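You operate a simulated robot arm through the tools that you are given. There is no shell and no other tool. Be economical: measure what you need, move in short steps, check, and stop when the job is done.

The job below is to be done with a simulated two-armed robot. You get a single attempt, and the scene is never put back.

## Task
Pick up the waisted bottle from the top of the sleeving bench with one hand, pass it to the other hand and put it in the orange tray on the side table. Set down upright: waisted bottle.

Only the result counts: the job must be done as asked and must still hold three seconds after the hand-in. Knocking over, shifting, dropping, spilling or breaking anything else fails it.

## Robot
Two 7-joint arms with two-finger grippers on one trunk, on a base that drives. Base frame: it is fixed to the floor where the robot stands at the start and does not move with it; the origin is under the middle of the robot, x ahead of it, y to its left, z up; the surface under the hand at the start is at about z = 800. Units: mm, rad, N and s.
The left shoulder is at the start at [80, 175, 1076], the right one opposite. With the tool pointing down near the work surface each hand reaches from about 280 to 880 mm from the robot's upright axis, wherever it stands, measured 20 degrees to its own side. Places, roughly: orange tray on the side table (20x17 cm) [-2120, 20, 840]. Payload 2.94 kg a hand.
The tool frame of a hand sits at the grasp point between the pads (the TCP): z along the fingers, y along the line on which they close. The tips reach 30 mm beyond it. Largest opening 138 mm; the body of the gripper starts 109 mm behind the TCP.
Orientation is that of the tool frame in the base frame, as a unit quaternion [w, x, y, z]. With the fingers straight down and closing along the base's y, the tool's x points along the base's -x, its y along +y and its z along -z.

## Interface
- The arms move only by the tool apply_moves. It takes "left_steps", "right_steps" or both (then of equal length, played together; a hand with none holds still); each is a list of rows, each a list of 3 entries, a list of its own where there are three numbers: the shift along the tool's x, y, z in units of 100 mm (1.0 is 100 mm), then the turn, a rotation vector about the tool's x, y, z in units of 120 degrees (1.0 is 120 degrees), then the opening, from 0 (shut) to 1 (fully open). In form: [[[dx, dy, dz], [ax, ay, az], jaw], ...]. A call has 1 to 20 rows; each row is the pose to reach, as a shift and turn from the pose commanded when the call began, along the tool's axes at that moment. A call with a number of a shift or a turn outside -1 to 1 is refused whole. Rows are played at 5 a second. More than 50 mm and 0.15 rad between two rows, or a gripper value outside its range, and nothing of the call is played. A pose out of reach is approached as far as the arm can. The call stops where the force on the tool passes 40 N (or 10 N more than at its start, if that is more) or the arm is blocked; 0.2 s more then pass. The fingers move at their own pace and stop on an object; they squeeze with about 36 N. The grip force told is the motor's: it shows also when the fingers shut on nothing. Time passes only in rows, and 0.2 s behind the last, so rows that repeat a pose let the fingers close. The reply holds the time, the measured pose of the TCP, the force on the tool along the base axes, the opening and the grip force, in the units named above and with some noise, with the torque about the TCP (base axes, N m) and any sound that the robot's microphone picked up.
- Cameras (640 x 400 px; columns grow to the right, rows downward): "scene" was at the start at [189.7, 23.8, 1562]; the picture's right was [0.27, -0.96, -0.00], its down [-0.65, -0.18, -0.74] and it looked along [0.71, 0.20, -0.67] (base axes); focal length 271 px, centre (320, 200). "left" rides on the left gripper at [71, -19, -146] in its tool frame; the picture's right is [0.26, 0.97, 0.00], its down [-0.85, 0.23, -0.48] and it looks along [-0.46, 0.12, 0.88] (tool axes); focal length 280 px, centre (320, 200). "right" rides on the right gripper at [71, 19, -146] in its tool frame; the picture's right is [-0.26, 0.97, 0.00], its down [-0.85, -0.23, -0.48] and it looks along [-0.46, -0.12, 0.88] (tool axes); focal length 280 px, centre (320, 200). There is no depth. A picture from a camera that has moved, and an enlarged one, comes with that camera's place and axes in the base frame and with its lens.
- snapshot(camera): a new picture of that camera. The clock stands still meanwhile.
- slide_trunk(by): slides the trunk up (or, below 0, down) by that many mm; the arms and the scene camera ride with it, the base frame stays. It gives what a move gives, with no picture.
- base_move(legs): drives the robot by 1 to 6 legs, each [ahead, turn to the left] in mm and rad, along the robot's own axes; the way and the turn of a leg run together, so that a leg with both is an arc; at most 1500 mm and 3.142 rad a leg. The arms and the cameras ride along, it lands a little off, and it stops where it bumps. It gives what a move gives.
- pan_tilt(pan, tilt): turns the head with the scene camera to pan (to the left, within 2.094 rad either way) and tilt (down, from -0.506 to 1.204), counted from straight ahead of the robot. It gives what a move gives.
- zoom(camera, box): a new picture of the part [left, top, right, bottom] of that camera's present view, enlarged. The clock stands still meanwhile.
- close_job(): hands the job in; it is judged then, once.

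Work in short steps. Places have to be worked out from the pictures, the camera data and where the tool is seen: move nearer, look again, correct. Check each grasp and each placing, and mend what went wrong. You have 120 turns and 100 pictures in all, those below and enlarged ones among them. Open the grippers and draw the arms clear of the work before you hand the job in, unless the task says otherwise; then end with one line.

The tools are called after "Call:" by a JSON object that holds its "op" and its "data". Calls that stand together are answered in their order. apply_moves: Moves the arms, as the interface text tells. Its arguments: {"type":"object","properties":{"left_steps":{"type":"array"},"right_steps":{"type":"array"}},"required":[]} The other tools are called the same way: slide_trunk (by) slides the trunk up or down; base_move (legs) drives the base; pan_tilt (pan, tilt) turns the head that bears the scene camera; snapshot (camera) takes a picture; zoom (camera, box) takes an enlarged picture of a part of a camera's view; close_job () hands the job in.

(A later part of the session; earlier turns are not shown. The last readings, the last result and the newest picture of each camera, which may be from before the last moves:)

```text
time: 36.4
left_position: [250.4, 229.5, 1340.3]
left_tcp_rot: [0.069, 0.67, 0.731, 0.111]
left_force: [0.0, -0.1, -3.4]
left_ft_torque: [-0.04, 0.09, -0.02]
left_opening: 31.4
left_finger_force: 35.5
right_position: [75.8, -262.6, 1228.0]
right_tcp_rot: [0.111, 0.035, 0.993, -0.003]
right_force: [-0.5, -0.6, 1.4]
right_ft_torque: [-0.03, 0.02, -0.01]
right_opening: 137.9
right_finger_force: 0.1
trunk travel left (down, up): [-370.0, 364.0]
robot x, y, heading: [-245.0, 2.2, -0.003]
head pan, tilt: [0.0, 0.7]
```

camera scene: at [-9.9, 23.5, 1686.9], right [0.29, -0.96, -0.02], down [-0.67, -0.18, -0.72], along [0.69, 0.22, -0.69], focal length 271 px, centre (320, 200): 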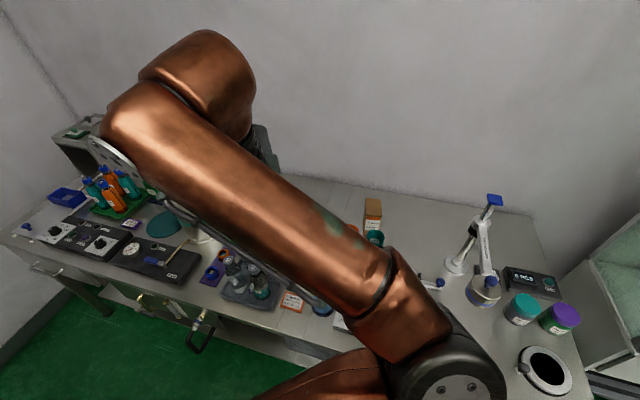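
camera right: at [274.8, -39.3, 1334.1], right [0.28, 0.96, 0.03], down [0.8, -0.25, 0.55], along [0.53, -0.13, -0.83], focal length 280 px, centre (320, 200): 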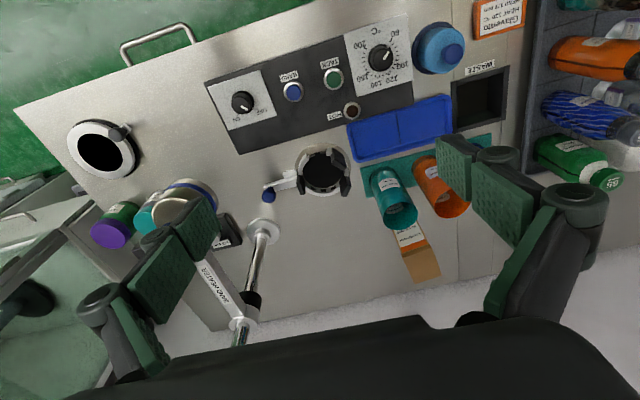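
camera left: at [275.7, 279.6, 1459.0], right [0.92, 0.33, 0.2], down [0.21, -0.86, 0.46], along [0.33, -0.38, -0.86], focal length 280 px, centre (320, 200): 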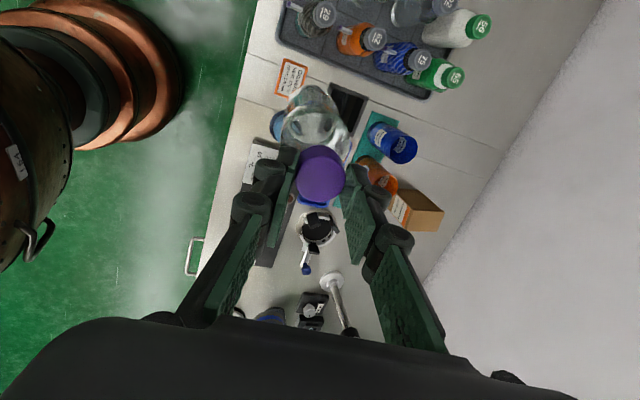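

The swing has damped out. Hands are now off the bench edge (x ≈ 250 and 75), so I'll lower the trunk back by 120 mm for stability.

Call:
{"op": "slide_trunk", "data": {"by": -120}}

Call:
{"op": "pan_tilt", "data": {"pan": 2.0, "tilt": 0.7}}

Call:
{"op": "pan_tilt", "data": {"pan": 0.2, "tilt": 0.7}}

Call:
{"op": "snapshot", "data": {"camera": "scene"}}

Call:
{"op": "snapshot", "data": {"camera": "left"}}

```text
time: 37.9
left_position: [250.2, 230.4, 1220.2]
left_tcp_rot: [0.07, 0.67, 0.73, 0.112]
left_force: [0.2, 0.1, -2.8]
left_ft_torque: [-0.03, 0.05, 0.03]
left_opening: 31.7
left_finger_force: 36.0
right_position: [72.8, -262.8, 1108.4]
right_tcp_rot: [0.112, 0.036, 0.993, -0.002]
right_force: [0.1, 0.8, 0.2]
right_ft_torque: [-0.04, -0.01, 0.0]
right_opening: 138.0
right_finger_force: 0.0
trunk travel left (down, up): [-250.0, 484.0]
robot x, y, heading: [-238.3, -2.1, -0.012]
head pan, tilt: [0.0, 0.7]
```

```text
time: 39.8
left_position: [249.8, 228.8, 1219.1]
left_tcp_rot: [0.069, 0.67, 0.73, 0.112]
left_force: [-0.1, -0.6, -3.8]
left_ft_torque: [-0.05, 0.1, -0.02]
left_opening: 31.9
left_finger_force: 35.7
right_position: [73.6, -262.4, 1108.1]
right_tcp_rot: [0.111, 0.035, 0.993, -0.003]
right_force: [0.1, 0.9, 0.1]
right_ft_torque: [-0.01, -0.05, -0.01]
right_opening: 138.0
right_finger_force: 0.0
trunk travel left (down, up): [-250.0, 484.0]
robot x, y, heading: [-247.9, 2.8, -0.011]
head pan, tilt: [2.0, 0.7]
```

```text
time: 41.6
left_position: [249.9, 228.5, 1220.1]
left_tcp_rot: [0.069, 0.67, 0.73, 0.111]
left_force: [-0.7, 0.4, -3.5]
left_ft_torque: [-0.03, 0.12, 0.02]
left_opening: 31.9
left_finger_force: 36.0
right_position: [74.9, -262.8, 1109.2]
right_tcp_rot: [0.112, 0.035, 0.993, -0.003]
right_force: [-0.3, -0.1, -0.1]
right_ft_torque: [0.0, 0.01, -0.01]
right_opening: 138.0
right_finger_force: 0.0
trunk travel left (down, up): [-250.0, 484.0]
robot x, y, heading: [-247.2, -0.4, -0.007]
head pan, tilt: [0.201, 0.7]
```

```text
67 pictures are left
camera scene: at [-51.5, 16.9, 1565.1], right [0.19, -0.98, 0.0], down [-0.63, -0.12, -0.76], along [0.75, 0.15, -0.64], focal length 271 px, centre (320, 200)
```

scene: 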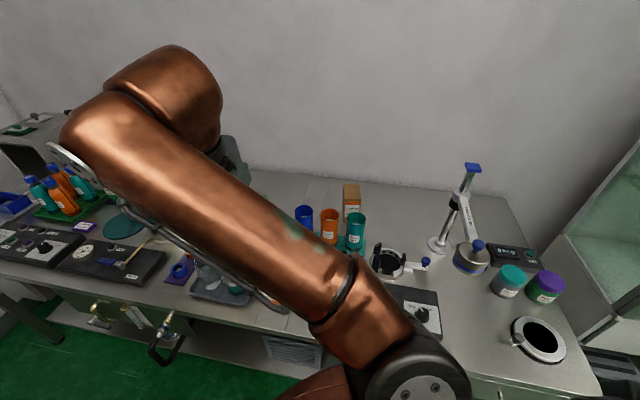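

```text
66 pictures are left
camera left: at [188.1, 288.1, 1359.2], right [0.91, 0.33, 0.26], down [0.18, -0.86, 0.48], along [0.38, -0.39, -0.84], focal length 280 px, centre (320, 200)
```

left: 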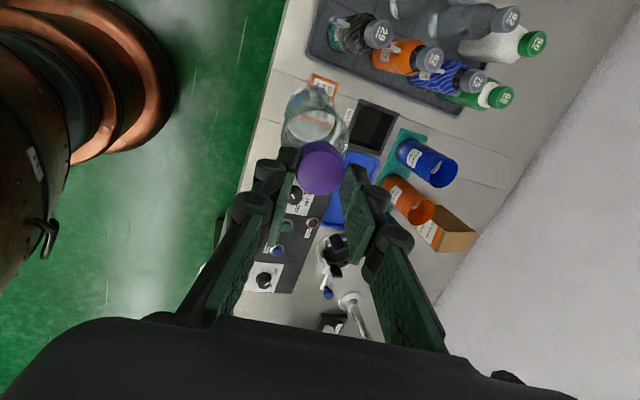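

Stable now. Next: level the left hand, unwind its yaw to 0, and move it 60 mm forward so the elbow swings away from the chest.

Call:
{"op": "apply_moves", "data": {"left_steps": [[[-0.01, 0.04, 0.03], [0.01, 0.006, -0.059], 0.1], [[-0.01, 0.09, 0.06], [0.02, 0.012, -0.1175], 0.1], [[-0.02, 0.13, 0.09], [0.0295, 0.018, -0.176], 0.1], [[-0.02, 0.18, 0.11], [0.0393, 0.0242, -0.235], 0.1], [[-0.03, 0.22, 0.14], [0.0492, 0.03, -0.294], 0.1], [[-0.03, 0.26, 0.17], [0.059, 0.0363, -0.3525], 0.1], [[-0.04, 0.31, 0.2], [0.069, 0.042, -0.411], 0.1], [[-0.04, 0.35, 0.23], [0.0787, 0.0484, -0.47], 0.1], [[-0.05, 0.4, 0.26], [0.0885, 0.0545, -0.529], 0.1], [[-0.05, 0.44, 0.28], [0.0983, 0.0605, -0.5875], 0.1], [[-0.06, 0.48, 0.31], [0.108, 0.0666, -0.646], 0.1], [[-0.06, 0.53, 0.34], [0.118, 0.0726, -0.705], 0.1]]}}

Call:
{"op": "snapshot", "data": {"camera": "scene"}}

```text
time: 44.2
left_position: [309.7, 230.7, 1198.5]
left_tcp_rot: [0.0, -0.001, 1.0, -0.001]
left_force: [0.6, -0.7, -4.2]
left_ft_torque: [0.04, -0.02, 0.05]
left_opening: 31.6
left_finger_force: 36.1
right_position: [73.9, -262.1, 1109.2]
right_tcp_rot: [0.11, 0.035, 0.993, -0.003]
right_force: [0.3, 0.7, -0.4]
right_ft_torque: [-0.04, -0.01, 0.01]
right_opening: 138.2
right_finger_force: 0.0
trunk travel left (down, up): [-250.0, 484.0]
robot x, y, heading: [-241.8, -3.1, -0.012]
head pan, tilt: [0.201, 0.7]
```

```text
65 pictures are left
camera scene: at [-51.2, 17.3, 1565.0], right [0.19, -0.98, 0.0], down [-0.63, -0.12, -0.76], along [0.75, 0.15, -0.64], focal length 271 px, centre (320, 200)
```

scene: 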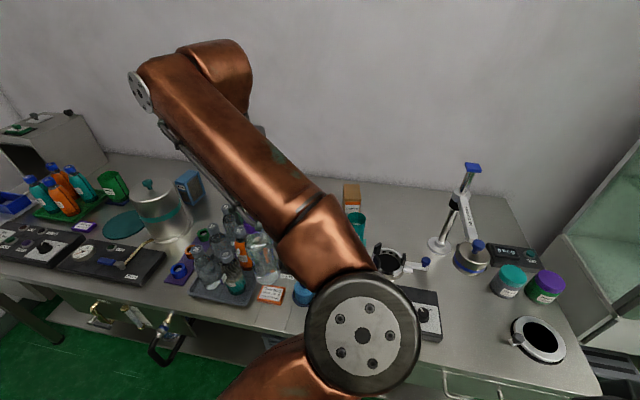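

The left hand is level at (310, 231, 1198) and steady. I'll move it 80 mm forward and 40 mm right for the handover, while turning the right hand to point left (+Y), pitched 20° down, with its closing axis along X.

Call:
{"op": "apply_moves", "data": {"left_steps": [[[-0.05, -0.03, 0], [0, 0, 0], 0.1], [[-0.11, -0.05, 0], [0, 0, 0], 0.1], [[-0.16, -0.08, 0], [0, 0, 0], 0.1], [[-0.21, -0.11, 0], [0, 0, 0], 0.1], [[-0.27, -0.13, 0], [0, 0, 0], 0.1], [[-0.32, -0.16, 0], [0, 0, 0], 0.1], [[-0.37, -0.19, 0], [0, 0, 0], 0.1], [[-0.43, -0.21, 0], [0, 0, 0], 0.1], [[-0.48, -0.24, 0], [0, 0, 0], 0.1], [[-0.53, -0.27, 0], [0, 0, 0], 0.1], [[-0.59, -0.29, 0], [0, 0, 0], 0.1], [[-0.64, -0.32, 0], [0, 0, 0], 0.1], [[-0.69, -0.35, 0], [0, 0, 0], 0.1], [[-0.75, -0.37, 0], [0, 0, 0], 0.1], [[-0.8, -0.4, 0], [0, 0, 0], 0.1]], "right_steps": [[[-0.063, 0.024, 0], [-0.0246, 0.0363, 0.0451], 0.9], [[-0.126, 0.049, 0], [-0.0492, 0.0727, 0.0901], 0.8], [[-0.189, 0.073, 0], [-0.0738, 0.109, 0.1352], 0.7], [[-0.253, 0.098, 0], [-0.0984, 0.1453, 0.1803], 0.65], [[-0.316, 0.122, 0], [-0.123, 0.1817, 0.2253], 0.65], [[-0.379, 0.147, 0], [-0.1476, 0.218, 0.2704], 0.65], [[-0.442, 0.171, 0], [-0.1722, 0.2543, 0.3155], 0.65], [[-0.505, 0.196, 0], [-0.1968, 0.2907, 0.3605], 0.65], [[-0.568, 0.22, 0], [-0.2214, 0.327, 0.4056], 0.65], [[-0.631, 0.245, 0], [-0.246, 0.3633, 0.4507], 0.65], [[-0.694, 0.269, 0], [-0.2706, 0.3997, 0.4957], 0.65], [[-0.758, 0.294, 0], [-0.2952, 0.436, 0.5408], 0.65], [[-0.821, 0.318, 0], [-0.3198, 0.4723, 0.5859], 0.65], [[-0.884, 0.343, 0], [-0.3444, 0.5087, 0.6309], 0.65], [[-0.947, 0.367, 0.01], [-0.369, 0.545, 0.676], 0.65]]}}

Call:
{"op": "snapshot", "data": {"camera": "scene"}}

Call:
{"op": "snapshot", "data": {"camera": "right"}}

```text
time: 47.4
left_position: [390.3, 189.2, 1201.2]
left_tcp_rot: [0.0, 0.0, 1.0, 0.0]
left_force: [-0.1, -0.3, -4.1]
left_ft_torque: [0.01, 0.01, -0.02]
left_opening: 31.8
left_finger_force: 36.0
right_position: [168.7, -233.2, 1129.2]
right_tcp_rot: [-0.403, 0.58, 0.58, 0.407]
right_force: [0.4, 0.2, -0.3]
right_ft_torque: [0.01, -0.01, -0.01]
right_opening: 89.6
right_finger_force: 0.0
trunk travel left (down, up): [-250.0, 484.0]
robot x, y, heading: [-244.8, -1.0, -0.004]
head pan, tilt: [0.201, 0.7]
```

```text
64 pictures are left
camera scene: at [-51.1, 16.0, 1565.0], right [0.19, -0.98, 0.0], down [-0.63, -0.12, -0.76], along [0.75, 0.15, -0.64], focal length 271 px, centre (320, 200)
```

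scene: 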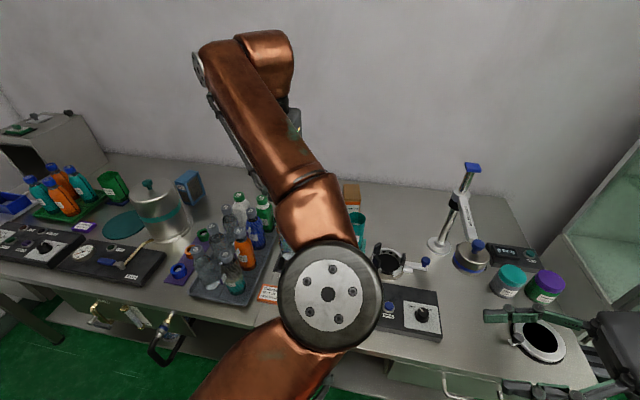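

```text
63 pictures are left
camera right: at [187.0, -345.8, 1245.9], right [0.97, -0.09, -0.24], down [-0.23, -0.74, -0.64], along [-0.12, 0.67, -0.73], focal length 280 px, centre (320, 200)
```

right: 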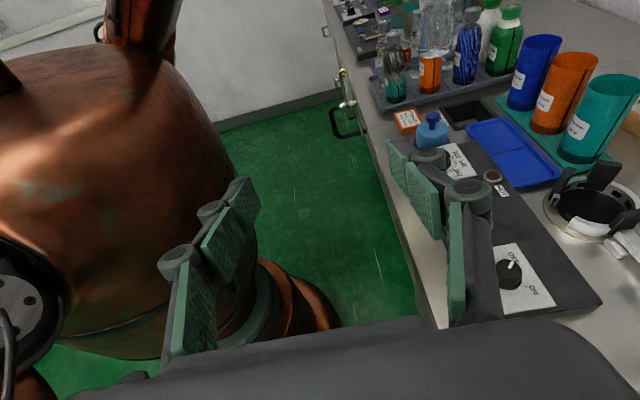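

Both poses reached exactly. Bringing the right hand forward at its present height, staying clear of the left elbow.

Call:
{"op": "apply_moves", "data": {"right_steps": [[[0.06, 0.33, 0.16], [0, 0, 0], 0.65], [[0.12, 0.66, 0.31], [0, 0, 0], 0.65], [[0.17, 1.0, 0.47], [0, 0, 0], 0.65]]}}

Call:
{"op": "apply_moves", "data": {"right_steps": [[[0.06, 0.33, 0.16], [0, 0, 0], 0.65], [[0.12, 0.66, 0.31], [0, 0, 0], 0.65], [[0.17, 1.0, 0.47], [0, 0, 0], 0.65]]}}

Call:
{"op": "snapshot", "data": {"camera": "right"}}

Call:
{"op": "snapshot", "data": {"camera": "scene"}}

```text
time: 48.2
left_position: [391.3, 189.7, 1199.7]
left_tcp_rot: [-0.001, 0.001, 1.0, -0.001]
left_force: [0.8, 0.5, -3.5]
left_ft_torque: [0.03, 0.0, 0.02]
left_opening: 31.8
left_finger_force: 36.2
right_position: [271.0, -181.4, 1129.3]
right_tcp_rot: [-0.404, 0.579, 0.58, 0.406]
right_force: [0.2, -0.2, -0.5]
right_ft_torque: [0.03, 0.04, 0.02]
right_opening: 89.9
right_finger_force: 0.1
trunk travel left (down, up): [-250.0, 484.0]
robot x, y, heading: [-241.4, -2.0, -0.008]
head pan, tilt: [0.201, 0.7]
```

```text
time: 49.0
left_position: [391.8, 188.4, 1199.6]
left_tcp_rot: [-0.001, 0.0, 1.0, -0.001]
left_force: [-0.3, 0.2, -4.3]
left_ft_torque: [-0.02, 0.06, 0.01]
left_opening: 31.7
left_finger_force: 36.2
right_position: [371.8, -132.2, 1127.6]
right_tcp_rot: [-0.404, 0.579, 0.58, 0.406]
right_force: [0.4, 0.5, -0.6]
right_ft_torque: [0.03, 0.01, 0.02]
right_opening: 89.8
right_finger_force: 0.0
trunk travel left (down, up): [-250.0, 484.0]
robot x, y, heading: [-245.7, -0.2, -0.008]
head pan, tilt: [0.201, 0.7]
```

```text
62 pictures are left
camera right: at [390.5, -245.1, 1244.1], right [0.97, -0.09, -0.24], down [-0.23, -0.74, -0.63], along [-0.12, 0.67, -0.73], focal length 280 px, centre (320, 200)
```

right: 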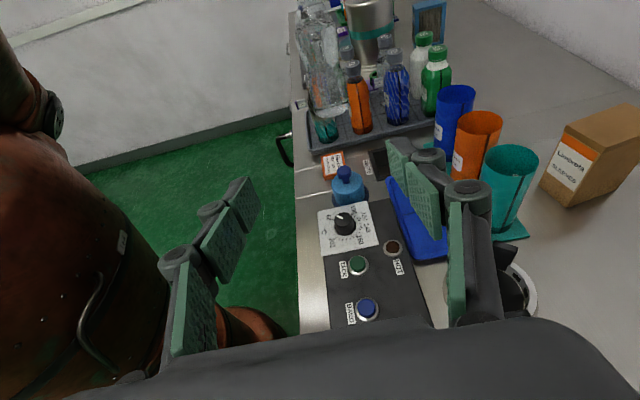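

```text
61 pictures are left
camera scene: at [-49.6, 17.7, 1564.8], right [0.19, -0.98, 0.0], down [-0.63, -0.12, -0.76], along [0.75, 0.15, -0.65], focal length 271 px, centre (320, 200)
```

scene: 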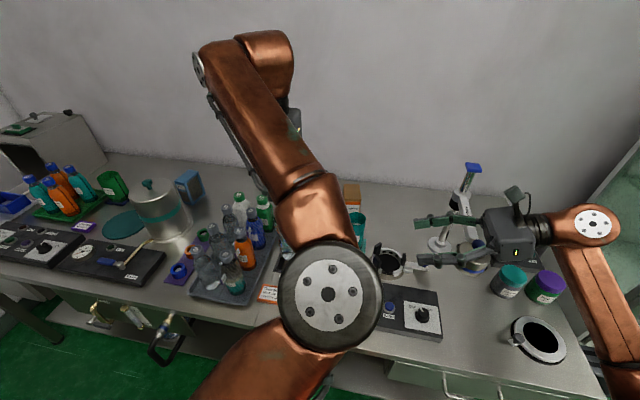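

The bottle is visible ahead of the right fingers. Moving in along +Y in one 100 mm step, then checking.

Call:
{"op": "apply_moves", "data": {"right_steps": [[[0.15, 0.07, 0.3], [0, 0, 0], 0.65], [[0.29, 0.13, 0.6], [0, 0, 0], 0.65], [[0.43, 0.19, 0.9], [0, 0, 0], 0.65]]}}

Call:
{"op": "snapshot", "data": {"camera": "right"}}

Call:
{"op": "snapshot", "data": {"camera": "left"}}

```text
time: 49.8
left_position: [390.9, 191.3, 1199.1]
left_tcp_rot: [0.0, 0.0, 1.0, -0.001]
left_force: [-0.2, 0.4, -4.2]
left_ft_torque: [-0.01, -0.01, -0.01]
left_opening: 32.0
left_finger_force: 35.8
right_position: [391.0, -32.0, 1138.2]
right_tcp_rot: [-0.404, 0.579, 0.581, 0.406]
right_force: [0.4, 0.2, 0.0]
right_ft_torque: [0.03, 0.04, 0.03]
right_opening: 89.6
right_finger_force: 0.1
trunk travel left (down, up): [-250.0, 484.0]
robot x, y, heading: [-245.2, -0.1, -0.008]
head pan, tilt: [0.201, 0.7]
```

```text
60 pictures are left
camera right: at [408.1, -142.5, 1255.3], right [0.97, -0.09, -0.24], down [-0.23, -0.74, -0.63], along [-0.12, 0.67, -0.73], focal length 280 px, centre (320, 200)
```

right: 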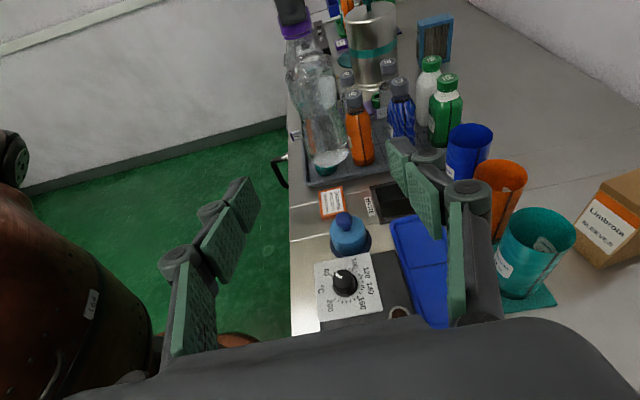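

```text
59 pictures are left
camera left: at [320.1, 171.9, 1346.1], right [-0.26, 0.96, 0.0], down [0.85, 0.23, 0.48], along [0.46, 0.12, -0.88], focal length 280 px, centre (320, 200)
```

left: 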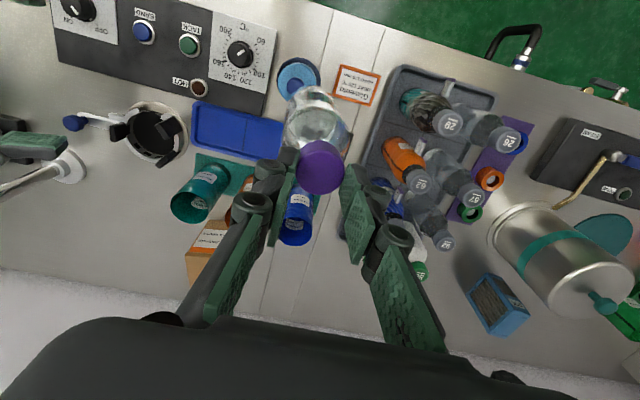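

Zooming on the bottle in the right camera to locate waist, base and cap.

Call:
{"op": "zoom", "data": {"camera": "right", "box": [230, 0, 422, 190]}}

```text
2.11 times, centred on (326, 95) of right
camera zoom: at [408.1, -142.5, 1255.3], right [0.97, -0.09, -0.24], down [-0.23, -0.74, -0.63], along [-0.12, 0.67, -0.73], focal length 590 px, centre (307, 421)
```

zoom: 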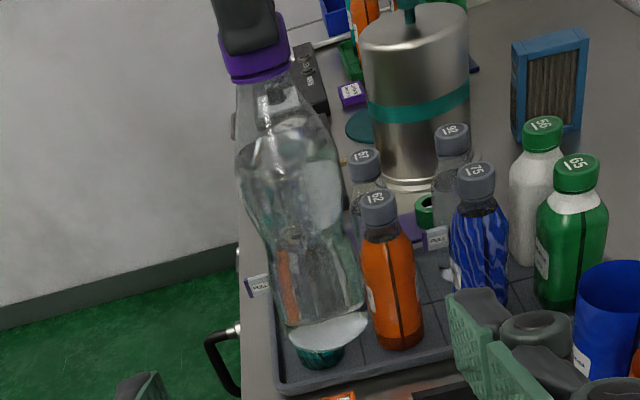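

The waist appears to be about 67 mm above the base, so z ≈ 1082 now. Advancing the right hand along its own axis with a 100 mm opening, and pausing short of the bottle to check.

Call:
{"op": "apply_moves", "data": {"right_steps": [[[0.12, 0, 0.25], [0, 0, 0], 0.72], [[0.233, 0, 0.5], [0, 0, 0], 0.72], [[0.233, 0, 0.95], [0, 0, 0], 0.72]]}}

Call:
{"op": "snapshot", "data": {"camera": "right"}}

Call:
{"op": "snapshot", "data": {"camera": "left"}}

```text
time: 50.6
left_position: [391.1, 191.8, 1199.4]
left_tcp_rot: [0.0, 0.0, 1.0, -0.002]
left_force: [-1.0, 0.7, -3.0]
left_ft_torque: [-0.03, -0.01, 0.0]
left_opening: 31.8
left_finger_force: 36.3
right_position: [388.8, 68.2, 1128.8]
right_tcp_rot: [-0.404, 0.579, 0.58, 0.406]
right_force: [-0.2, 0.7, 0.8]
right_ft_torque: [-0.04, 0.02, 0.04]
right_opening: 99.2
right_finger_force: 0.0
trunk travel left (down, up): [-250.0, 484.0]
robot x, y, heading: [-243.6, 0.4, -0.006]
head pan, tilt: [0.201, 0.7]
```

```text
57 pictures are left
camera right: at [407.3, -43.8, 1245.4], right [0.97, -0.09, -0.24], down [-0.23, -0.74, -0.63], along [-0.12, 0.67, -0.73], focal length 280 px, centre (320, 200)
```

right: 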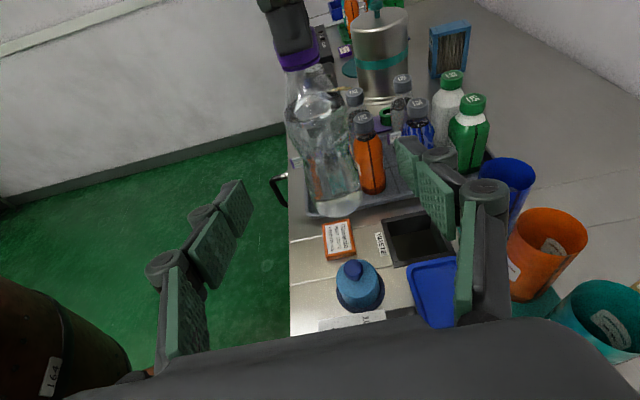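

```text
56 pictures are left
camera left: at [320.4, 172.4, 1345.8], right [-0.26, 0.96, 0.0], down [0.85, 0.23, 0.47], along [0.46, 0.12, -0.88], focal length 280 px, centre (320, 200)
```

left: 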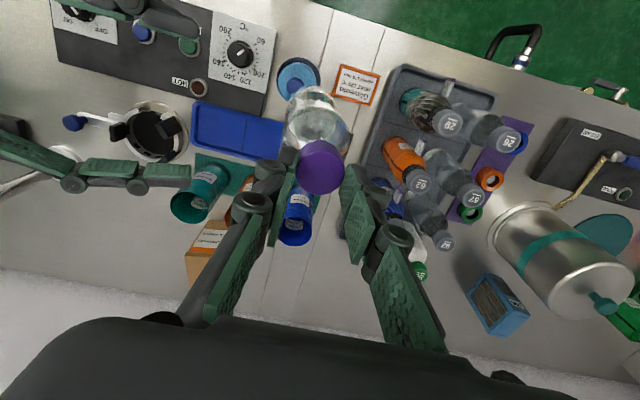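

Call:
{"op": "zoom", "data": {"camera": "right", "box": [224, 40, 416, 230]}}

```text
2.11 times, centred on (320, 135) of right
camera zoom: at [407.3, -43.8, 1245.4], right [0.97, -0.09, -0.24], down [-0.23, -0.74, -0.63], along [-0.12, 0.67, -0.73], focal length 590 px, centre (320, 337)
```

zoom: 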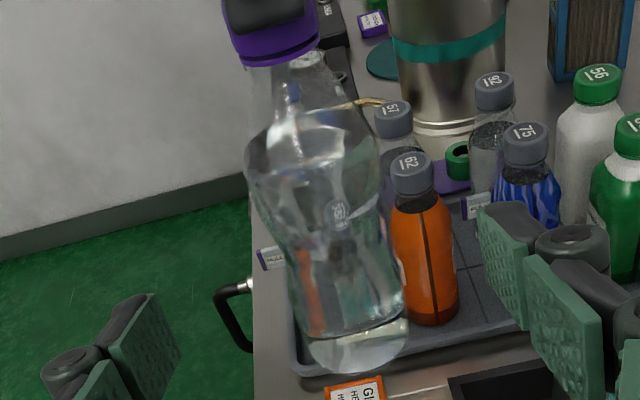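

The bottle has slipped lower in the left fingers (cap top now ~30 mm below the TCP), so the base is near z ≈ 985 and the waist near 1057. I'll correct the right hand's height to that and approach.

Call:
{"op": "apply_moves", "data": {"right_steps": [[[-0.13, 0.02, 0.0], [0, 0, 0], 0.72], [[-0.256, 0.04, 0.15], [0, 0, 0], 0.72], [[-0.256, 0.04, 0.45], [0, 0, 0], 0.72]]}}

Call:
{"op": "zoom", "data": {"camera": "right", "box": [200, 40, 440, 270]}}

Call:
{"op": "snapshot", "data": {"camera": "left"}}

```text
time: 51.4
left_position: [391.0, 190.7, 1200.8]
left_tcp_rot: [0.0, 0.0, 1.0, 0.0]
left_force: [0.6, 0.1, -3.1]
left_ft_torque: [0.01, -0.03, -0.03]
left_opening: 32.0
left_finger_force: 36.0
right_position: [391.3, 99.4, 1087.9]
right_tcp_rot: [-0.404, 0.579, 0.581, 0.406]
right_force: [0.3, 0.2, -0.8]
right_ft_torque: [0.0, 0.0, 0.0]
right_opening: 99.1
right_finger_force: 0.0
trunk travel left (down, up): [-250.0, 484.0]
robot x, y, heading: [-241.2, -1.8, -0.006]
head pan, tilt: [0.201, 0.7]
```

```text
1.74 times, centred on (320, 155) of right
camera zoom: at [410.1, -12.3, 1204.9], right [0.97, -0.09, -0.24], down [-0.23, -0.74, -0.63], along [-0.12, 0.67, -0.73], focal length 488 px, centre (320, 278)
```

zoom: 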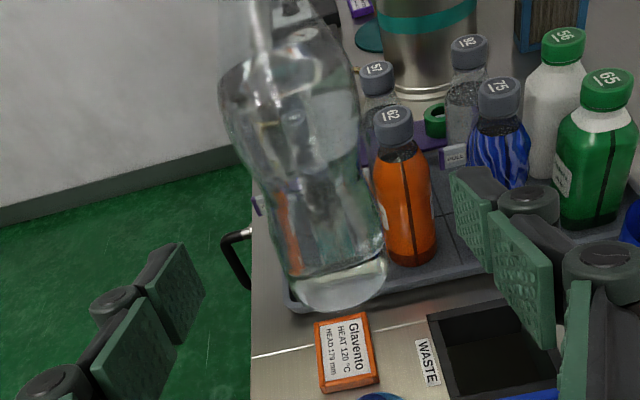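

```text
53 pictures are left
camera left: at [319.8, 171.9, 1346.3], right [-0.26, 0.96, 0.0], down [0.85, 0.23, 0.48], along [0.46, 0.12, -0.88], focal length 280 px, centre (320, 200)
```

left: 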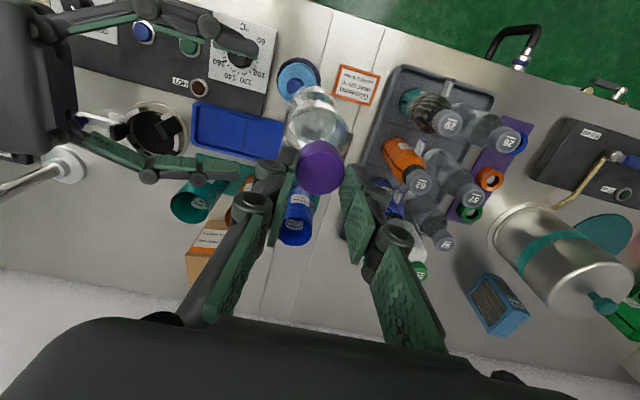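

The waist lines up with the tool axis (row ≈ 175, col ≈ 320). Advancing 95 mm along it.

Call:
{"op": "apply_moves", "data": {"right_steps": [[[0, 0, 0.25], [0, 0, 0], 0.72], [[0, 0, 0.5], [0, 0, 0], 0.72], [[0, 0, 0.75], [0, 0, 0], 0.72], [[0, 0, 0.95], [0, 0, 0], 0.72]]}}

Call:
{"op": "snapshot", "data": {"camera": "right"}}

Call:
{"op": "snapshot", "data": {"camera": "left"}}

```text
time: 52.4
left_position: [389.7, 189.9, 1200.0]
left_tcp_rot: [0.0, 0.0, 1.0, 0.001]
left_force: [0.8, -0.1, -3.5]
left_ft_torque: [0.03, 0.0, -0.02]
left_opening: 31.7
left_finger_force: 36.1
right_position: [390.7, 188.7, 1057.4]
right_tcp_rot: [-0.405, 0.578, 0.581, 0.405]
right_force: [-0.8, 0.2, 0.1]
right_ft_torque: [0.0, 0.02, -0.01]
right_opening: 99.4
right_finger_force: 0.1
trunk travel left (down, up): [-250.0, 484.0]
robot x, y, heading: [-242.0, 5.9, -0.007]
head pan, tilt: [0.201, 0.7]
```

```text
52 pictures are left
camera right: at [410.8, 75.4, 1173.5], right [0.97, -0.09, -0.24], down [-0.23, -0.74, -0.63], along [-0.12, 0.67, -0.73], focal length 280 px, centre (320, 200)
```

right: 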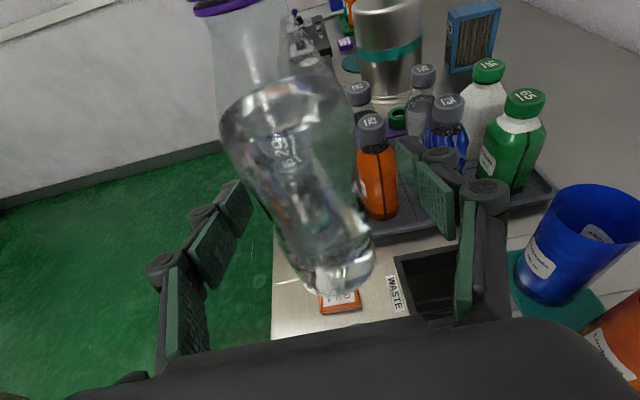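

```text
51 pictures are left
camera left: at [319.7, 171.1, 1346.5], right [-0.26, 0.96, 0.0], down [0.85, 0.23, 0.48], along [0.46, 0.12, -0.88], focal length 280 px, centre (320, 200)
```

left: 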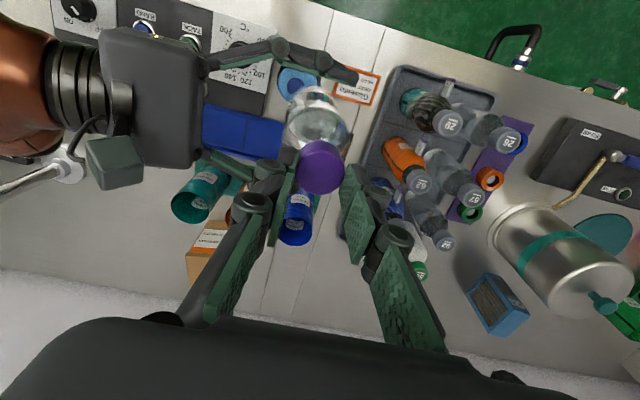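

The bottle sits about 6 mm to -X of the right TCP. Correcting 5 mm, then closing the right fingers on the waist.

Call:
{"op": "apply_moves", "data": {"right_steps": [[[0, -0.05, 0], [0, 0, 0], 0.6], [[0, -0.05, 0], [0, 0, 0], 0.5], [[0, -0.05, 0], [0, 0, 0], 0.4], [[0, -0.05, 0], [0, 0, 0], 0.25], [[0, -0.05, 0], [0, 0, 0], 0.25], [[0, -0.05, 0], [0, 0, 0], 0.25], [[0, -0.05, 0], [0, 0, 0], 0.25]]}}

Call:
{"op": "snapshot", "data": {"camera": "right"}}

```text
time: 54.0
left_position: [390.4, 188.6, 1200.0]
left_tcp_rot: [0.0, -0.001, 1.0, 0.0]
left_force: [-3.6, -1.7, -2.3]
left_ft_torque: [-0.14, 0.39, -0.18]
left_opening: 31.7
left_finger_force: 36.5
right_position: [387.9, 187.6, 1057.4]
right_tcp_rot: [-0.404, 0.579, 0.581, 0.406]
right_force: [3.6, 2.1, 0.3]
right_ft_torque: [-0.08, 0.18, 0.13]
right_opening: 53.8
right_finger_force: 35.7
trunk travel left (down, up): [-250.0, 484.0]
robot x, y, heading: [-244.5, 0.3, -0.003]
head pan, tilt: [0.201, 0.7]
```

```text
50 pictures are left
camera right: at [405.8, 75.1, 1173.2], right [0.97, -0.09, -0.24], down [-0.23, -0.74, -0.63], along [-0.12, 0.67, -0.73], focal length 280 px, centre (320, 200)
```

right: 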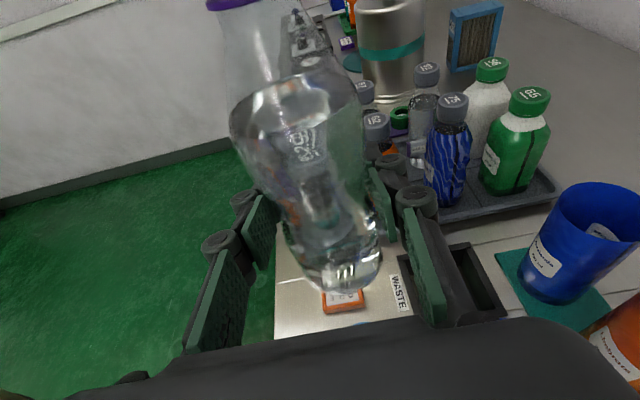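

The right hand holds the waist at 53.8 mm with 36 N. Now opening the left partially and lifting it straight up off the cap.

Call:
{"op": "apply_moves", "data": {"left_steps": [[[0, 0, 0], [0, 0, 0], 0.35], [[0, 0, 0], [0, 0, 0], 0.45], [[0, 0, 0], [0, 0, 0], 0.45], [[0, 0, -0.25], [0, 0, 0], 0.45], [[0, 0, -0.5], [0, 0, 0], 0.45], [[0, 0, -0.8], [0, 0, 0], 0.45]]}}

Call:
{"op": "snapshot", "data": {"camera": "right"}}

Call:
{"op": "snapshot", "data": {"camera": "left"}}

```text
time: 55.4
left_position: [388.4, 189.9, 1280.6]
left_tcp_rot: [0.002, 0.0, 1.0, -0.001]
left_force: [-1.0, 0.1, -0.2]
left_ft_torque: [-0.01, -0.07, -0.01]
left_opening: 62.1
left_finger_force: 0.0
right_position: [385.7, 187.0, 1057.1]
right_tcp_rot: [-0.404, 0.578, 0.581, 0.407]
right_force: [-1.2, 0.1, -0.2]
right_ft_torque: [0.01, -0.01, -0.01]
right_opening: 53.5
right_finger_force: 36.4
trunk travel left (down, up): [-250.0, 484.0]
robot x, y, heading: [-244.0, -0.9, -0.006]
head pan, tilt: [0.201, 0.7]
```

```text
49 pictures are left
camera right: at [404.5, 75.9, 1174.1], right [0.97, -0.09, -0.24], down [-0.23, -0.74, -0.63], along [-0.12, 0.67, -0.73], focal length 280 px, centre (320, 200)
```

right: 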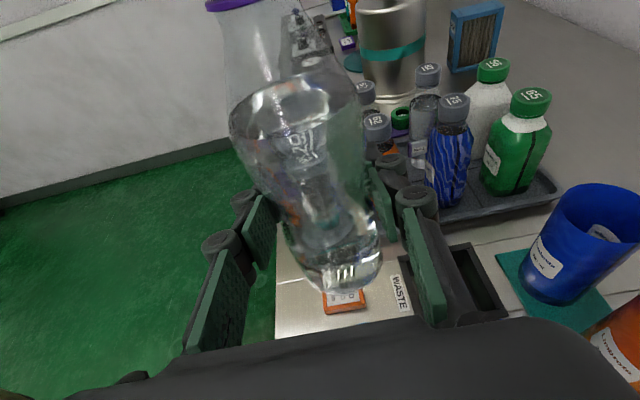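

```text
48 pictures are left
camera left: at [317.7, 170.9, 1426.7], right [-0.26, 0.96, 0.0], down [0.85, 0.23, 0.48], along [0.46, 0.12, -0.88], focal length 280 px, centre (320, 200)
```

left: 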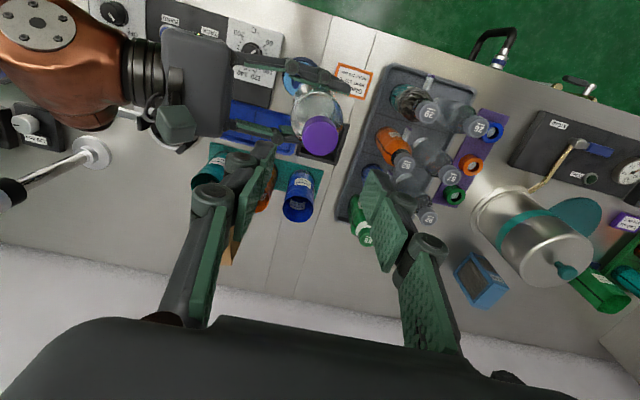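

The handover worked: the right hand holds the bottle alone. Moving the left hand out to its left and opening space.

Call:
{"op": "apply_moves", "data": {"left_steps": [[[0, 0.2, -0.15], [0, 0, 0], 0.45], [[0, 0.5, -0.2], [0, 0, 0], 0.45], [[0, 0.8, -0.2], [0, 0, 0], 0.45], [[0, 1, -0.2], [0, 0, 0], 0.45]]}}

Call:
{"op": "apply_moves", "data": {"left_steps": [[[0, 0.3, 0.1], [0, 0, 0], 0.45], [[0, 0.6, 0.2], [0, 0, 0], 0.45], [[0, 0.95, 0.3], [0, 0, 0], 0.45]]}}

Call:
{"op": "snapshot", "data": {"camera": "scene"}}

```text
time: 56.4
left_position: [390.4, 291.1, 1300.5]
left_tcp_rot: [0.0, 0.0, 1.0, -0.001]
left_force: [-0.3, 0.7, 0.6]
left_ft_torque: [0.0, -0.01, 0.02]
left_opening: 62.1
left_finger_force: 0.0
right_position: [387.7, 188.2, 1056.8]
right_tcp_rot: [-0.404, 0.579, 0.58, 0.406]
right_force: [0.5, -0.1, 0.0]
right_ft_torque: [0.02, 0.02, 0.05]
right_opening: 53.7
right_finger_force: 35.9
trunk travel left (down, up): [-250.0, 484.0]
robot x, y, heading: [-246.3, -1.1, -0.007]
head pan, tilt: [0.201, 0.7]
```

```text
time: 57.2
left_position: [389.9, 386.8, 1269.2]
left_tcp_rot: [-0.001, 0.0, 1.0, -0.001]
left_force: [-0.1, -0.2, -0.1]
left_ft_torque: [-0.03, 0.02, 0.0]
left_opening: 62.1
left_finger_force: 0.0
right_position: [387.4, 188.0, 1055.2]
right_tcp_rot: [-0.404, 0.579, 0.581, 0.405]
right_force: [0.1, 1.1, -0.1]
right_ft_torque: [0.05, 0.0, 0.02]
right_opening: 53.7
right_finger_force: 36.2
trunk travel left (down, up): [-250.0, 484.0]
robot x, y, heading: [-238.5, 3.9, -0.004]
head pan, tilt: [0.201, 0.7]
```

```text
47 pictures are left
camera scene: at [-50.2, 19.9, 1564.9], right [0.19, -0.98, 0.0], down [-0.63, -0.13, -0.76], along [0.75, 0.15, -0.65], focal length 271 px, centre (320, 200)
```

scene: 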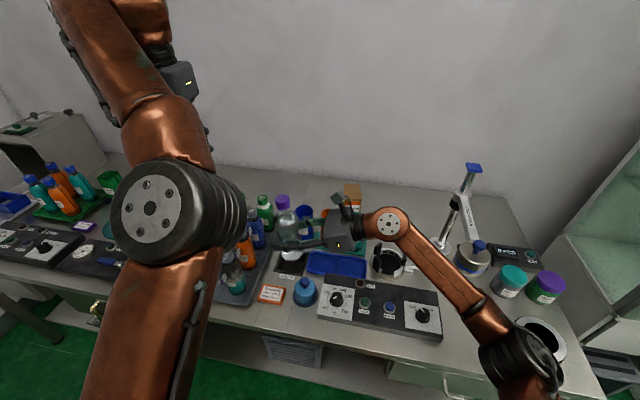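

The view is clear: the right hand holds the bottle upright. Lifting 60 mm and drawing it right, then turning the hand to point forward about the vertical so the bottle stays upright.

Call:
{"op": "apply_moves", "data": {"right_steps": [[[0.28, 0, -0.1], [0, 0, 0], 0.25], [[0.564, 0, -0.205], [0, 0, 0], 0.25], [[0.42, 0, -0.58], [0, 0, 0], 0.25], [[0.29, 0, -0.957], [0, 0, 0], 0.25]]}}

Call:
{"op": "apply_moves", "data": {"right_steps": [[[-0.03, -0.05, -0.08], [-0.059, 0, 0.0214], 0.25], [[-0.06, -0.1, -0.16], [-0.1175, 0, 0.0428], 0.25], [[-0.09, -0.15, -0.24], [-0.176, 0, 0.064], 0.25], [[-0.11, -0.2, -0.31], [-0.235, 0, 0.0855], 0.25], [[-0.14, -0.25, -0.39], [-0.294, 0, 0.107], 0.25], [[-0.17, -0.3, -0.47], [-0.3525, 0, 0.128], 0.25], [[-0.2, -0.35, -0.55], [-0.411, 0, 0.15], 0.25], [[-0.23, -0.4, -0.63], [-0.47, 0, 0.171], 0.25], [[-0.26, -0.45, -0.71], [-0.529, 0, 0.192], 0.25], [[-0.29, -0.5, -0.78], [-0.5875, 0, 0.214], 0.25], [[-0.31, -0.55, -0.86], [-0.646, 0, 0.235], 0.25], [[-0.342, -0.6, -0.94], [-0.705, 0, 0.2565], 0.25]]}}

Call:
{"op": "snapshot", "data": {"camera": "scene"}}

Call:
{"op": "snapshot", "data": {"camera": "right"}}

```text
time: 58.2
left_position: [389.9, 384.5, 1269.7]
left_tcp_rot: [0.0, 0.0, 1.0, -0.001]
left_force: [-0.4, -0.8, -0.2]
left_ft_torque: [-0.01, -0.03, -0.02]
left_opening: 62.3
left_finger_force: 0.1
right_position: [385.0, 106.4, 1118.0]
right_tcp_rot: [-0.404, 0.578, 0.581, 0.406]
right_force: [0.1, -1.0, -2.8]
right_ft_torque: [0.01, 0.04, -0.02]
right_opening: 53.8
right_finger_force: 36.3
trunk travel left (down, up): [-250.0, 484.0]
robot x, y, heading: [-247.9, 1.8, -0.004]
head pan, tilt: [0.201, 0.7]
```

```text
time: 60.8
left_position: [386.9, 386.9, 1270.5]
left_tcp_rot: [0.001, -0.002, 1.0, 0.0]
left_force: [-0.6, 1.4, 0.1]
left_ft_torque: [-0.05, -0.1, 0.01]
left_opening: 62.1
left_finger_force: 0.0
right_position: [324.7, 7.3, 1116.9]
right_tcp_rot: [0.001, 0.817, 0.0, 0.577]
right_force: [-1.3, 0.4, -4.3]
right_ft_torque: [0.0, -0.06, -0.02]
right_opening: 53.3
right_finger_force: 36.0
trunk travel left (down, up): [-250.0, 484.0]
robot x, y, heading: [-245.7, -0.4, -0.003]
head pan, tilt: [0.201, 0.7]
```

```text
46 pictures are left
camera scene: at [-53.6, 18.7, 1565.5], right [0.19, -0.98, 0.0], down [-0.63, -0.13, -0.77], along [0.75, 0.15, -0.64], focal length 271 px, centre (320, 200)
```

scene: 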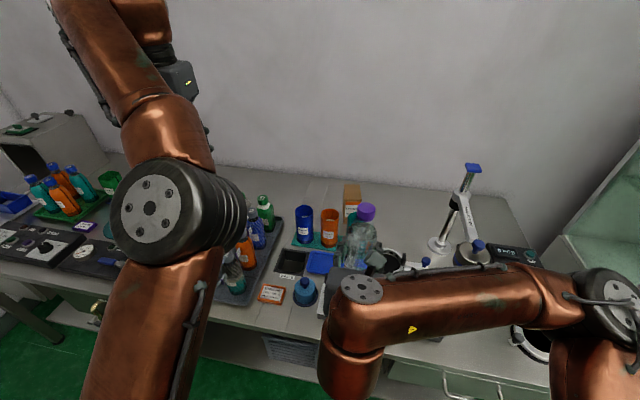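

```text
45 pictures are left
camera right: at [211.6, -11.2, 1232.2], right [-0.09, -0.97, -0.25], down [-0.73, 0.23, -0.64], along [0.67, 0.12, -0.73], focal length 280 px, centre (320, 200)
```

right: 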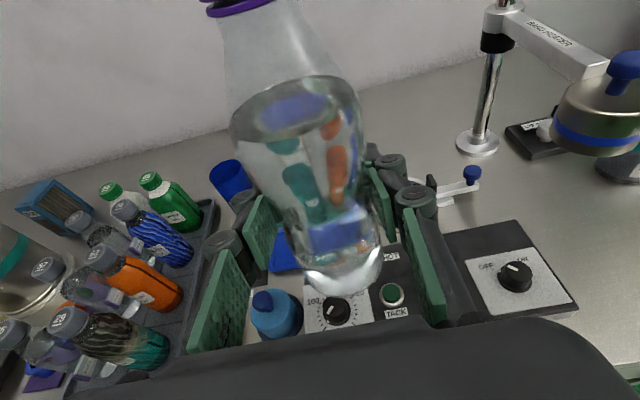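

Bottle is upright, right hand pointing forward. Testing a base move back of 300 mm at the lower trunk height.

Call:
{"op": "base_move", "data": {"legs": [[-150, 0], [-150, 0]]}}

Call:
{"op": "pan_tilt", "data": {"pan": 0.0, "tilt": 0.7}}

Call:
{"op": "snapshot", "data": {"camera": "scene"}}

```text
time: 62.0
left_position: [174.5, 376.9, 1340.0]
left_tcp_rot: [0.055, 0.037, 0.997, 0.035]
left_force: [-1.4, 0.5, 1.3]
left_ft_torque: [-0.12, -0.19, 0.0]
left_opening: 62.1
left_finger_force: 0.0
right_position: [110.0, 60.8, 1150.2]
right_tcp_rot: [-0.084, 0.786, 0.073, 0.608]
right_force: [0.2, -8.0, -16.7]
right_ft_torque: [0.41, -1.03, 0.44]
right_opening: 52.5
right_finger_force: 35.8
trunk travel left (down, up): [-250.0, 484.0]
robot x, y, heading: [-342.5, -0.8, 0.0]
head pan, tilt: [0.201, 0.7]
stopped in leg 1: the robot was blocked; the commanded pose is now the measured one
```

```text
time: 62.7
left_position: [199.6, 373.4, 1326.7]
left_tcp_rot: [0.045, 0.039, 0.998, 0.034]
left_force: [0.5, 0.9, 0.3]
left_ft_torque: [0.0, 0.01, 0.02]
left_opening: 62.1
left_finger_force: 0.0
right_position: [125.2, 84.1, 1144.3]
right_tcp_rot: [-0.129, 0.787, 0.108, 0.594]
right_force: [-0.5, -0.2, -3.5]
right_ft_torque: [0.0, 0.0, 0.05]
right_opening: 52.2
right_finger_force: 35.9
trunk travel left (down, up): [-250.0, 484.0]
robot x, y, heading: [-344.3, 3.7, -0.006]
head pan, tilt: [0.0, 0.7]
```

```text
44 pictures are left
camera scene: at [-99.0, 1.0, 1563.2], right [0.0, -1.0, 0.0], down [-0.67, 0.0, -0.74], along [0.74, 0.0, -0.67], focal length 271 px, centre (320, 200)
```

scene: 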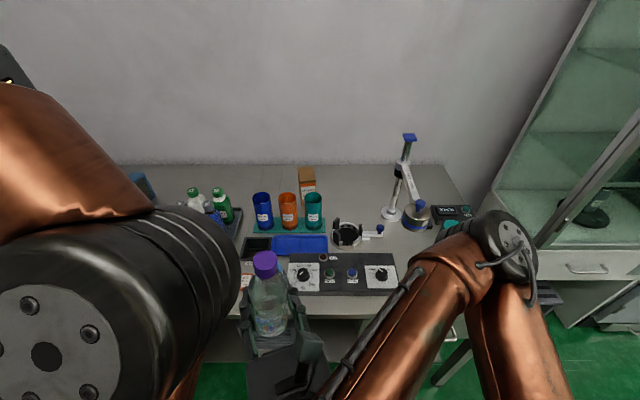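

The base stops after about 100 mm with the trunk swaying again. I'll let it settle and test with a much shorter leg.

Call:
{"op": "pan_tilt", "data": {"pan": 2.0, "tilt": 0.7}}

Call:
{"op": "pan_tilt", "data": {"pan": -2.0, "tilt": 0.7}}

Call:
{"op": "snapshot", "data": {"camera": "scene"}}

Call:
{"op": "pan_tilt", "data": {"pan": 0.0, "tilt": 0.7}}

Call:
{"op": "base_move", "data": {"legs": [[-40, 0]]}}

Call:
{"op": "pan_tilt", "data": {"pan": 0.0, "tilt": 0.8}}

Call:
{"op": "snapshot", "data": {"camera": "scene"}}

```text
time: 64.6
left_position: [193.0, 375.5, 1332.0]
left_tcp_rot: [0.048, 0.037, 0.998, 0.037]
left_force: [-1.6, -0.6, 2.6]
left_ft_torque: [0.02, -0.17, -0.01]
left_opening: 62.2
left_finger_force: 0.1
right_position: [125.8, 60.6, 1149.3]
right_tcp_rot: [-0.088, 0.788, 0.074, 0.605]
right_force: [-2.1, -0.5, -1.7]
right_ft_torque: [-0.03, 0.02, -0.05]
right_opening: 52.2
right_finger_force: 36.4
trunk travel left (down, up): [-250.0, 484.0]
robot x, y, heading: [-342.6, 6.3, -0.0]
head pan, tilt: [2.0, 0.7]
```

```text
time: 67.9
left_position: [204.2, 374.5, 1325.3]
left_tcp_rot: [0.042, 0.037, 0.998, 0.037]
left_force: [0.0, 0.0, -0.5]
left_ft_torque: [-0.01, -0.04, -0.04]
left_opening: 61.9
left_finger_force: 0.0
right_position: [136.4, 58.0, 1143.0]
right_tcp_rot: [-0.085, 0.79, 0.071, 0.603]
right_force: [0.1, 0.2, -2.7]
right_ft_torque: [0.03, 0.0, 0.03]
right_opening: 52.3
right_finger_force: 35.8
trunk travel left (down, up): [-250.0, 484.0]
robot x, y, heading: [-342.1, 1.0, -0.003]
head pan, tilt: [-2.0, 0.7]
```

```text
43 pictures are left
camera scene: at [-267.9, -75.4, 1565.1], right [-0.91, 0.42, 0.0], down [0.27, 0.58, -0.77], along [-0.32, -0.69, -0.64], focal length 271 px, centre (320, 200)
```

scene: 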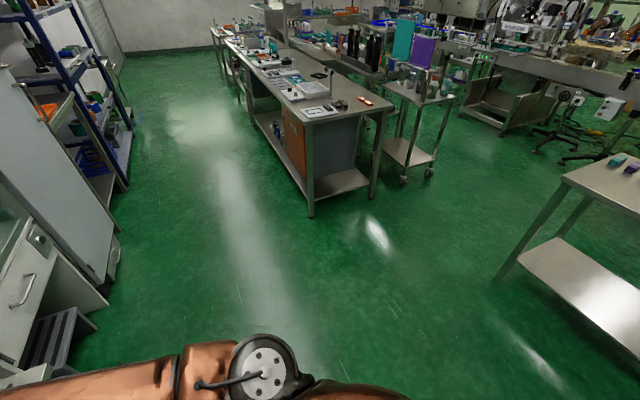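

```text
time: 69.8
left_position: [204.5, 373.6, 1324.0]
left_tcp_rot: [0.041, 0.038, 0.998, 0.037]
left_force: [-0.2, -0.2, -0.3]
left_ft_torque: [0.03, 0.0, -0.02]
left_opening: 62.0
left_finger_force: 0.1
right_position: [136.3, 57.3, 1143.0]
right_tcp_rot: [-0.086, 0.79, 0.073, 0.602]
right_force: [0.0, -0.1, -4.1]
right_ft_torque: [0.03, -0.05, -0.01]
right_opening: 52.4
right_finger_force: 36.6
trunk travel left (down, up): [-250.0, 484.0]
robot x, y, heading: [-340.5, 2.7, -0.002]
head pan, tilt: [0.0, 0.7]
```

```text
time: 70.7
left_position: [178.7, 375.0, 1319.9]
left_tcp_rot: [0.036, 0.038, 0.998, 0.037]
left_force: [1.0, -1.0, -1.2]
left_ft_torque: [0.01, -0.04, -0.01]
left_opening: 61.9
left_finger_force: 0.1
right_position: [108.2, 60.0, 1140.7]
right_tcp_rot: [-0.089, 0.794, 0.073, 0.597]
right_force: [-0.2, 0.1, -3.7]
right_ft_torque: [0.01, 0.01, 0.0]
right_opening: 52.6
right_finger_force: 36.1
trunk travel left (down, up): [-250.0, 484.0]
robot x, y, heading: [-381.8, -1.0, -0.001]
head pan, tilt: [0.0, 0.7]
```

```text
time: 71.4
left_position: [167.0, 375.1, 1322.7]
left_tcp_rot: [0.038, 0.038, 0.998, 0.036]
left_force: [0.6, -0.2, -0.7]
left_ft_torque: [-0.01, 0.1, 0.01]
left_opening: 62.1
left_finger_force: 0.0
right_position: [98.8, 61.5, 1141.5]
right_tcp_rot: [-0.089, 0.792, 0.073, 0.6]
right_force: [1.1, 0.5, -2.7]
right_ft_torque: [-0.01, -0.04, 0.06]
right_opening: 52.0
right_finger_force: 36.2
trunk travel left (down, up): [-250.0, 484.0]
robot x, y, heading: [-381.1, 2.4, -0.003]
head pan, tilt: [0.0, 0.799]
```

```text
42 pictures are left
camera scene: at [-182.9, 1.8, 1555.8], right [0.0, -1.0, 0.0], down [-0.72, 0.0, -0.69], along [0.69, 0.0, -0.72], focal length 271 px, centre (320, 200)
```

scene: 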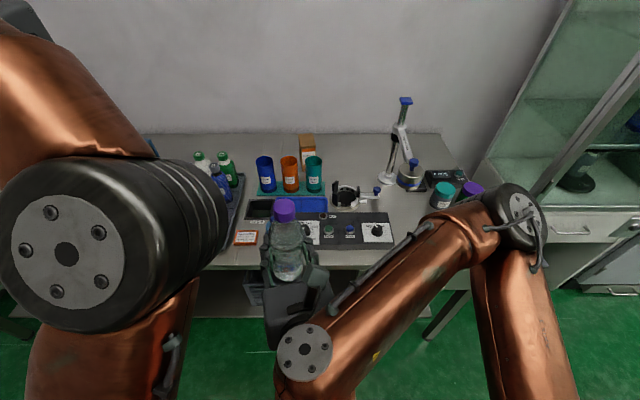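

Short legs work without blocking. I'll turn in place with short turning legs, starting with a gentle test.

Call:
{"op": "base_move", "data": {"legs": [[0, 0.12], [0, 0.12], [0, 0.12]]}}

```text
time: 73.5
left_position: [-7.0, 543.5, 1324.8]
left_tcp_rot: [0.036, -0.142, 0.988, 0.043]
left_force: [0.1, 1.0, -0.4]
left_ft_torque: [-0.05, 0.0, 0.01]
left_opening: 62.4
left_finger_force: 0.1
right_position: [40.3, 227.2, 1142.6]
right_tcp_rot: [-0.198, 0.764, 0.218, 0.574]
right_force: [-1.2, 0.4, -2.9]
right_ft_torque: [0.04, 0.01, -0.07]
right_opening: 52.2
right_finger_force: 36.2
trunk travel left (down, up): [-250.0, 484.0]
robot x, y, heading: [-383.8, -1.9, 0.355]
head pan, tilt: [0.0, 0.799]
```

Turning works smoothly. Continuing with six legs of 0.16 rad.

Call:
{"op": "base_move", "data": {"legs": [[0, 0.16], [0, 0.16], [0, 0.16], [0, 0.16], [0, 0.16], [0, 0.16]]}}

Call:
{"op": "base_move", "data": {"legs": [[0, 0.16], [0, 0.16], [0, 0.16], [0, 0.16], [0, 0.16], [0, 0.16]]}}

```text
time: 77.8
left_position: [-611.5, 617.3, 1325.9]
left_tcp_rot: [0.012, -0.583, 0.811, 0.054]
left_force: [0.2, -0.1, 0.1]
left_ft_torque: [0.06, -0.07, -0.05]
left_opening: 62.1
left_finger_force: 0.1
right_position: [-324.6, 474.5, 1143.1]
right_tcp_rot: [-0.441, 0.577, 0.546, 0.417]
right_force: [-1.0, -0.4, -7.3]
right_ft_torque: [0.24, 0.0, -0.04]
right_opening: 52.2
right_finger_force: 35.5
trunk travel left (down, up): [-250.0, 484.0]
robot x, y, heading: [-383.1, 2.4, 1.323]
head pan, tilt: [0.0, 0.799]
```

```text
time: 82.2
left_position: [-1018.1, 169.2, 1327.6]
left_tcp_rot: [0.014, 0.891, -0.452, -0.054]
left_force: [0.1, -0.5, 0.7]
left_ft_torque: [0.09, 0.0, 0.03]
left_opening: 61.9
left_finger_force: 0.0
right_position: [-736.9, 320.2, 1139.7]
right_tcp_rot: [-0.582, 0.26, 0.753, 0.164]
right_force: [-0.6, -0.6, -6.3]
right_ft_torque: [0.15, 0.19, -0.07]
right_opening: 52.3
right_finger_force: 35.7
trunk travel left (down, up): [-250.0, 484.0]
robot x, y, heading: [-382.9, 1.5, 2.272]
head pan, tilt: [0.0, 0.799]
```

Finishing the turn to heading π, then looking at the table.

Call:
{"op": "base_move", "data": {"legs": [[0, 0.145], [0, 0.145], [0, 0.145], [0, 0.145], [0, 0.145], [0, 0.145]]}}

Call:
{"op": "pan_tilt", "data": {"pan": 0.0, "tilt": 0.4}}

Call:
{"op": "snapshot", "data": {"camera": "scene"}}

```text
time: 86.3
left_position: [-918.8, -378.8, 1326.2]
left_tcp_rot: [0.036, 0.998, -0.033, -0.044]
left_force: [1.0, 0.1, -0.2]
left_ft_torque: [0.04, -0.01, 0.01]
left_opening: 62.1
left_finger_force: 0.0
right_position: [-853.4, -67.5, 1139.9]
right_tcp_rot: [-0.597, -0.083, 0.792, -0.098]
right_force: [-0.4, -0.9, -5.1]
right_ft_torque: [0.0, 0.07, -0.03]
right_opening: 52.2
right_finger_force: 36.4
trunk travel left (down, up): [-250.0, 484.0]
robot x, y, heading: [-380.4, -0.8, -3.128]
head pan, tilt: [0.0, 0.799]
```

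```text
time: 87.2
left_position: [-918.7, -379.6, 1327.3]
left_tcp_rot: [0.035, 0.998, -0.032, -0.043]
left_force: [0.1, 0.0, -0.3]
left_ft_torque: [-0.02, -0.01, 0.0]
left_opening: 62.1
left_finger_force: 0.0
right_position: [-854.1, -67.0, 1140.7]
right_tcp_rot: [-0.596, -0.083, 0.793, -0.098]
right_force: [0.4, -0.3, -3.9]
right_ft_torque: [0.01, 0.04, -0.03]
right_opening: 52.4
right_finger_force: 36.6
trunk travel left (down, up): [-250.0, 484.0]
robot x, y, heading: [-379.5, -2.2, -3.129]
head pan, tilt: [0.0, 0.4]
```

```text
41 pictures are left
camera scene: at [-586.0, 0.3, 1591.9], right [-0.01, 1.0, 0.0], down [0.39, 0.0, -0.92], along [-0.92, -0.01, -0.39], focal length 271 px, centre (320, 200)
```

scene: 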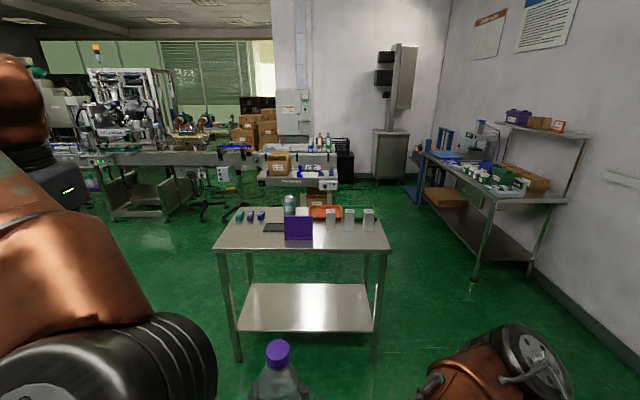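

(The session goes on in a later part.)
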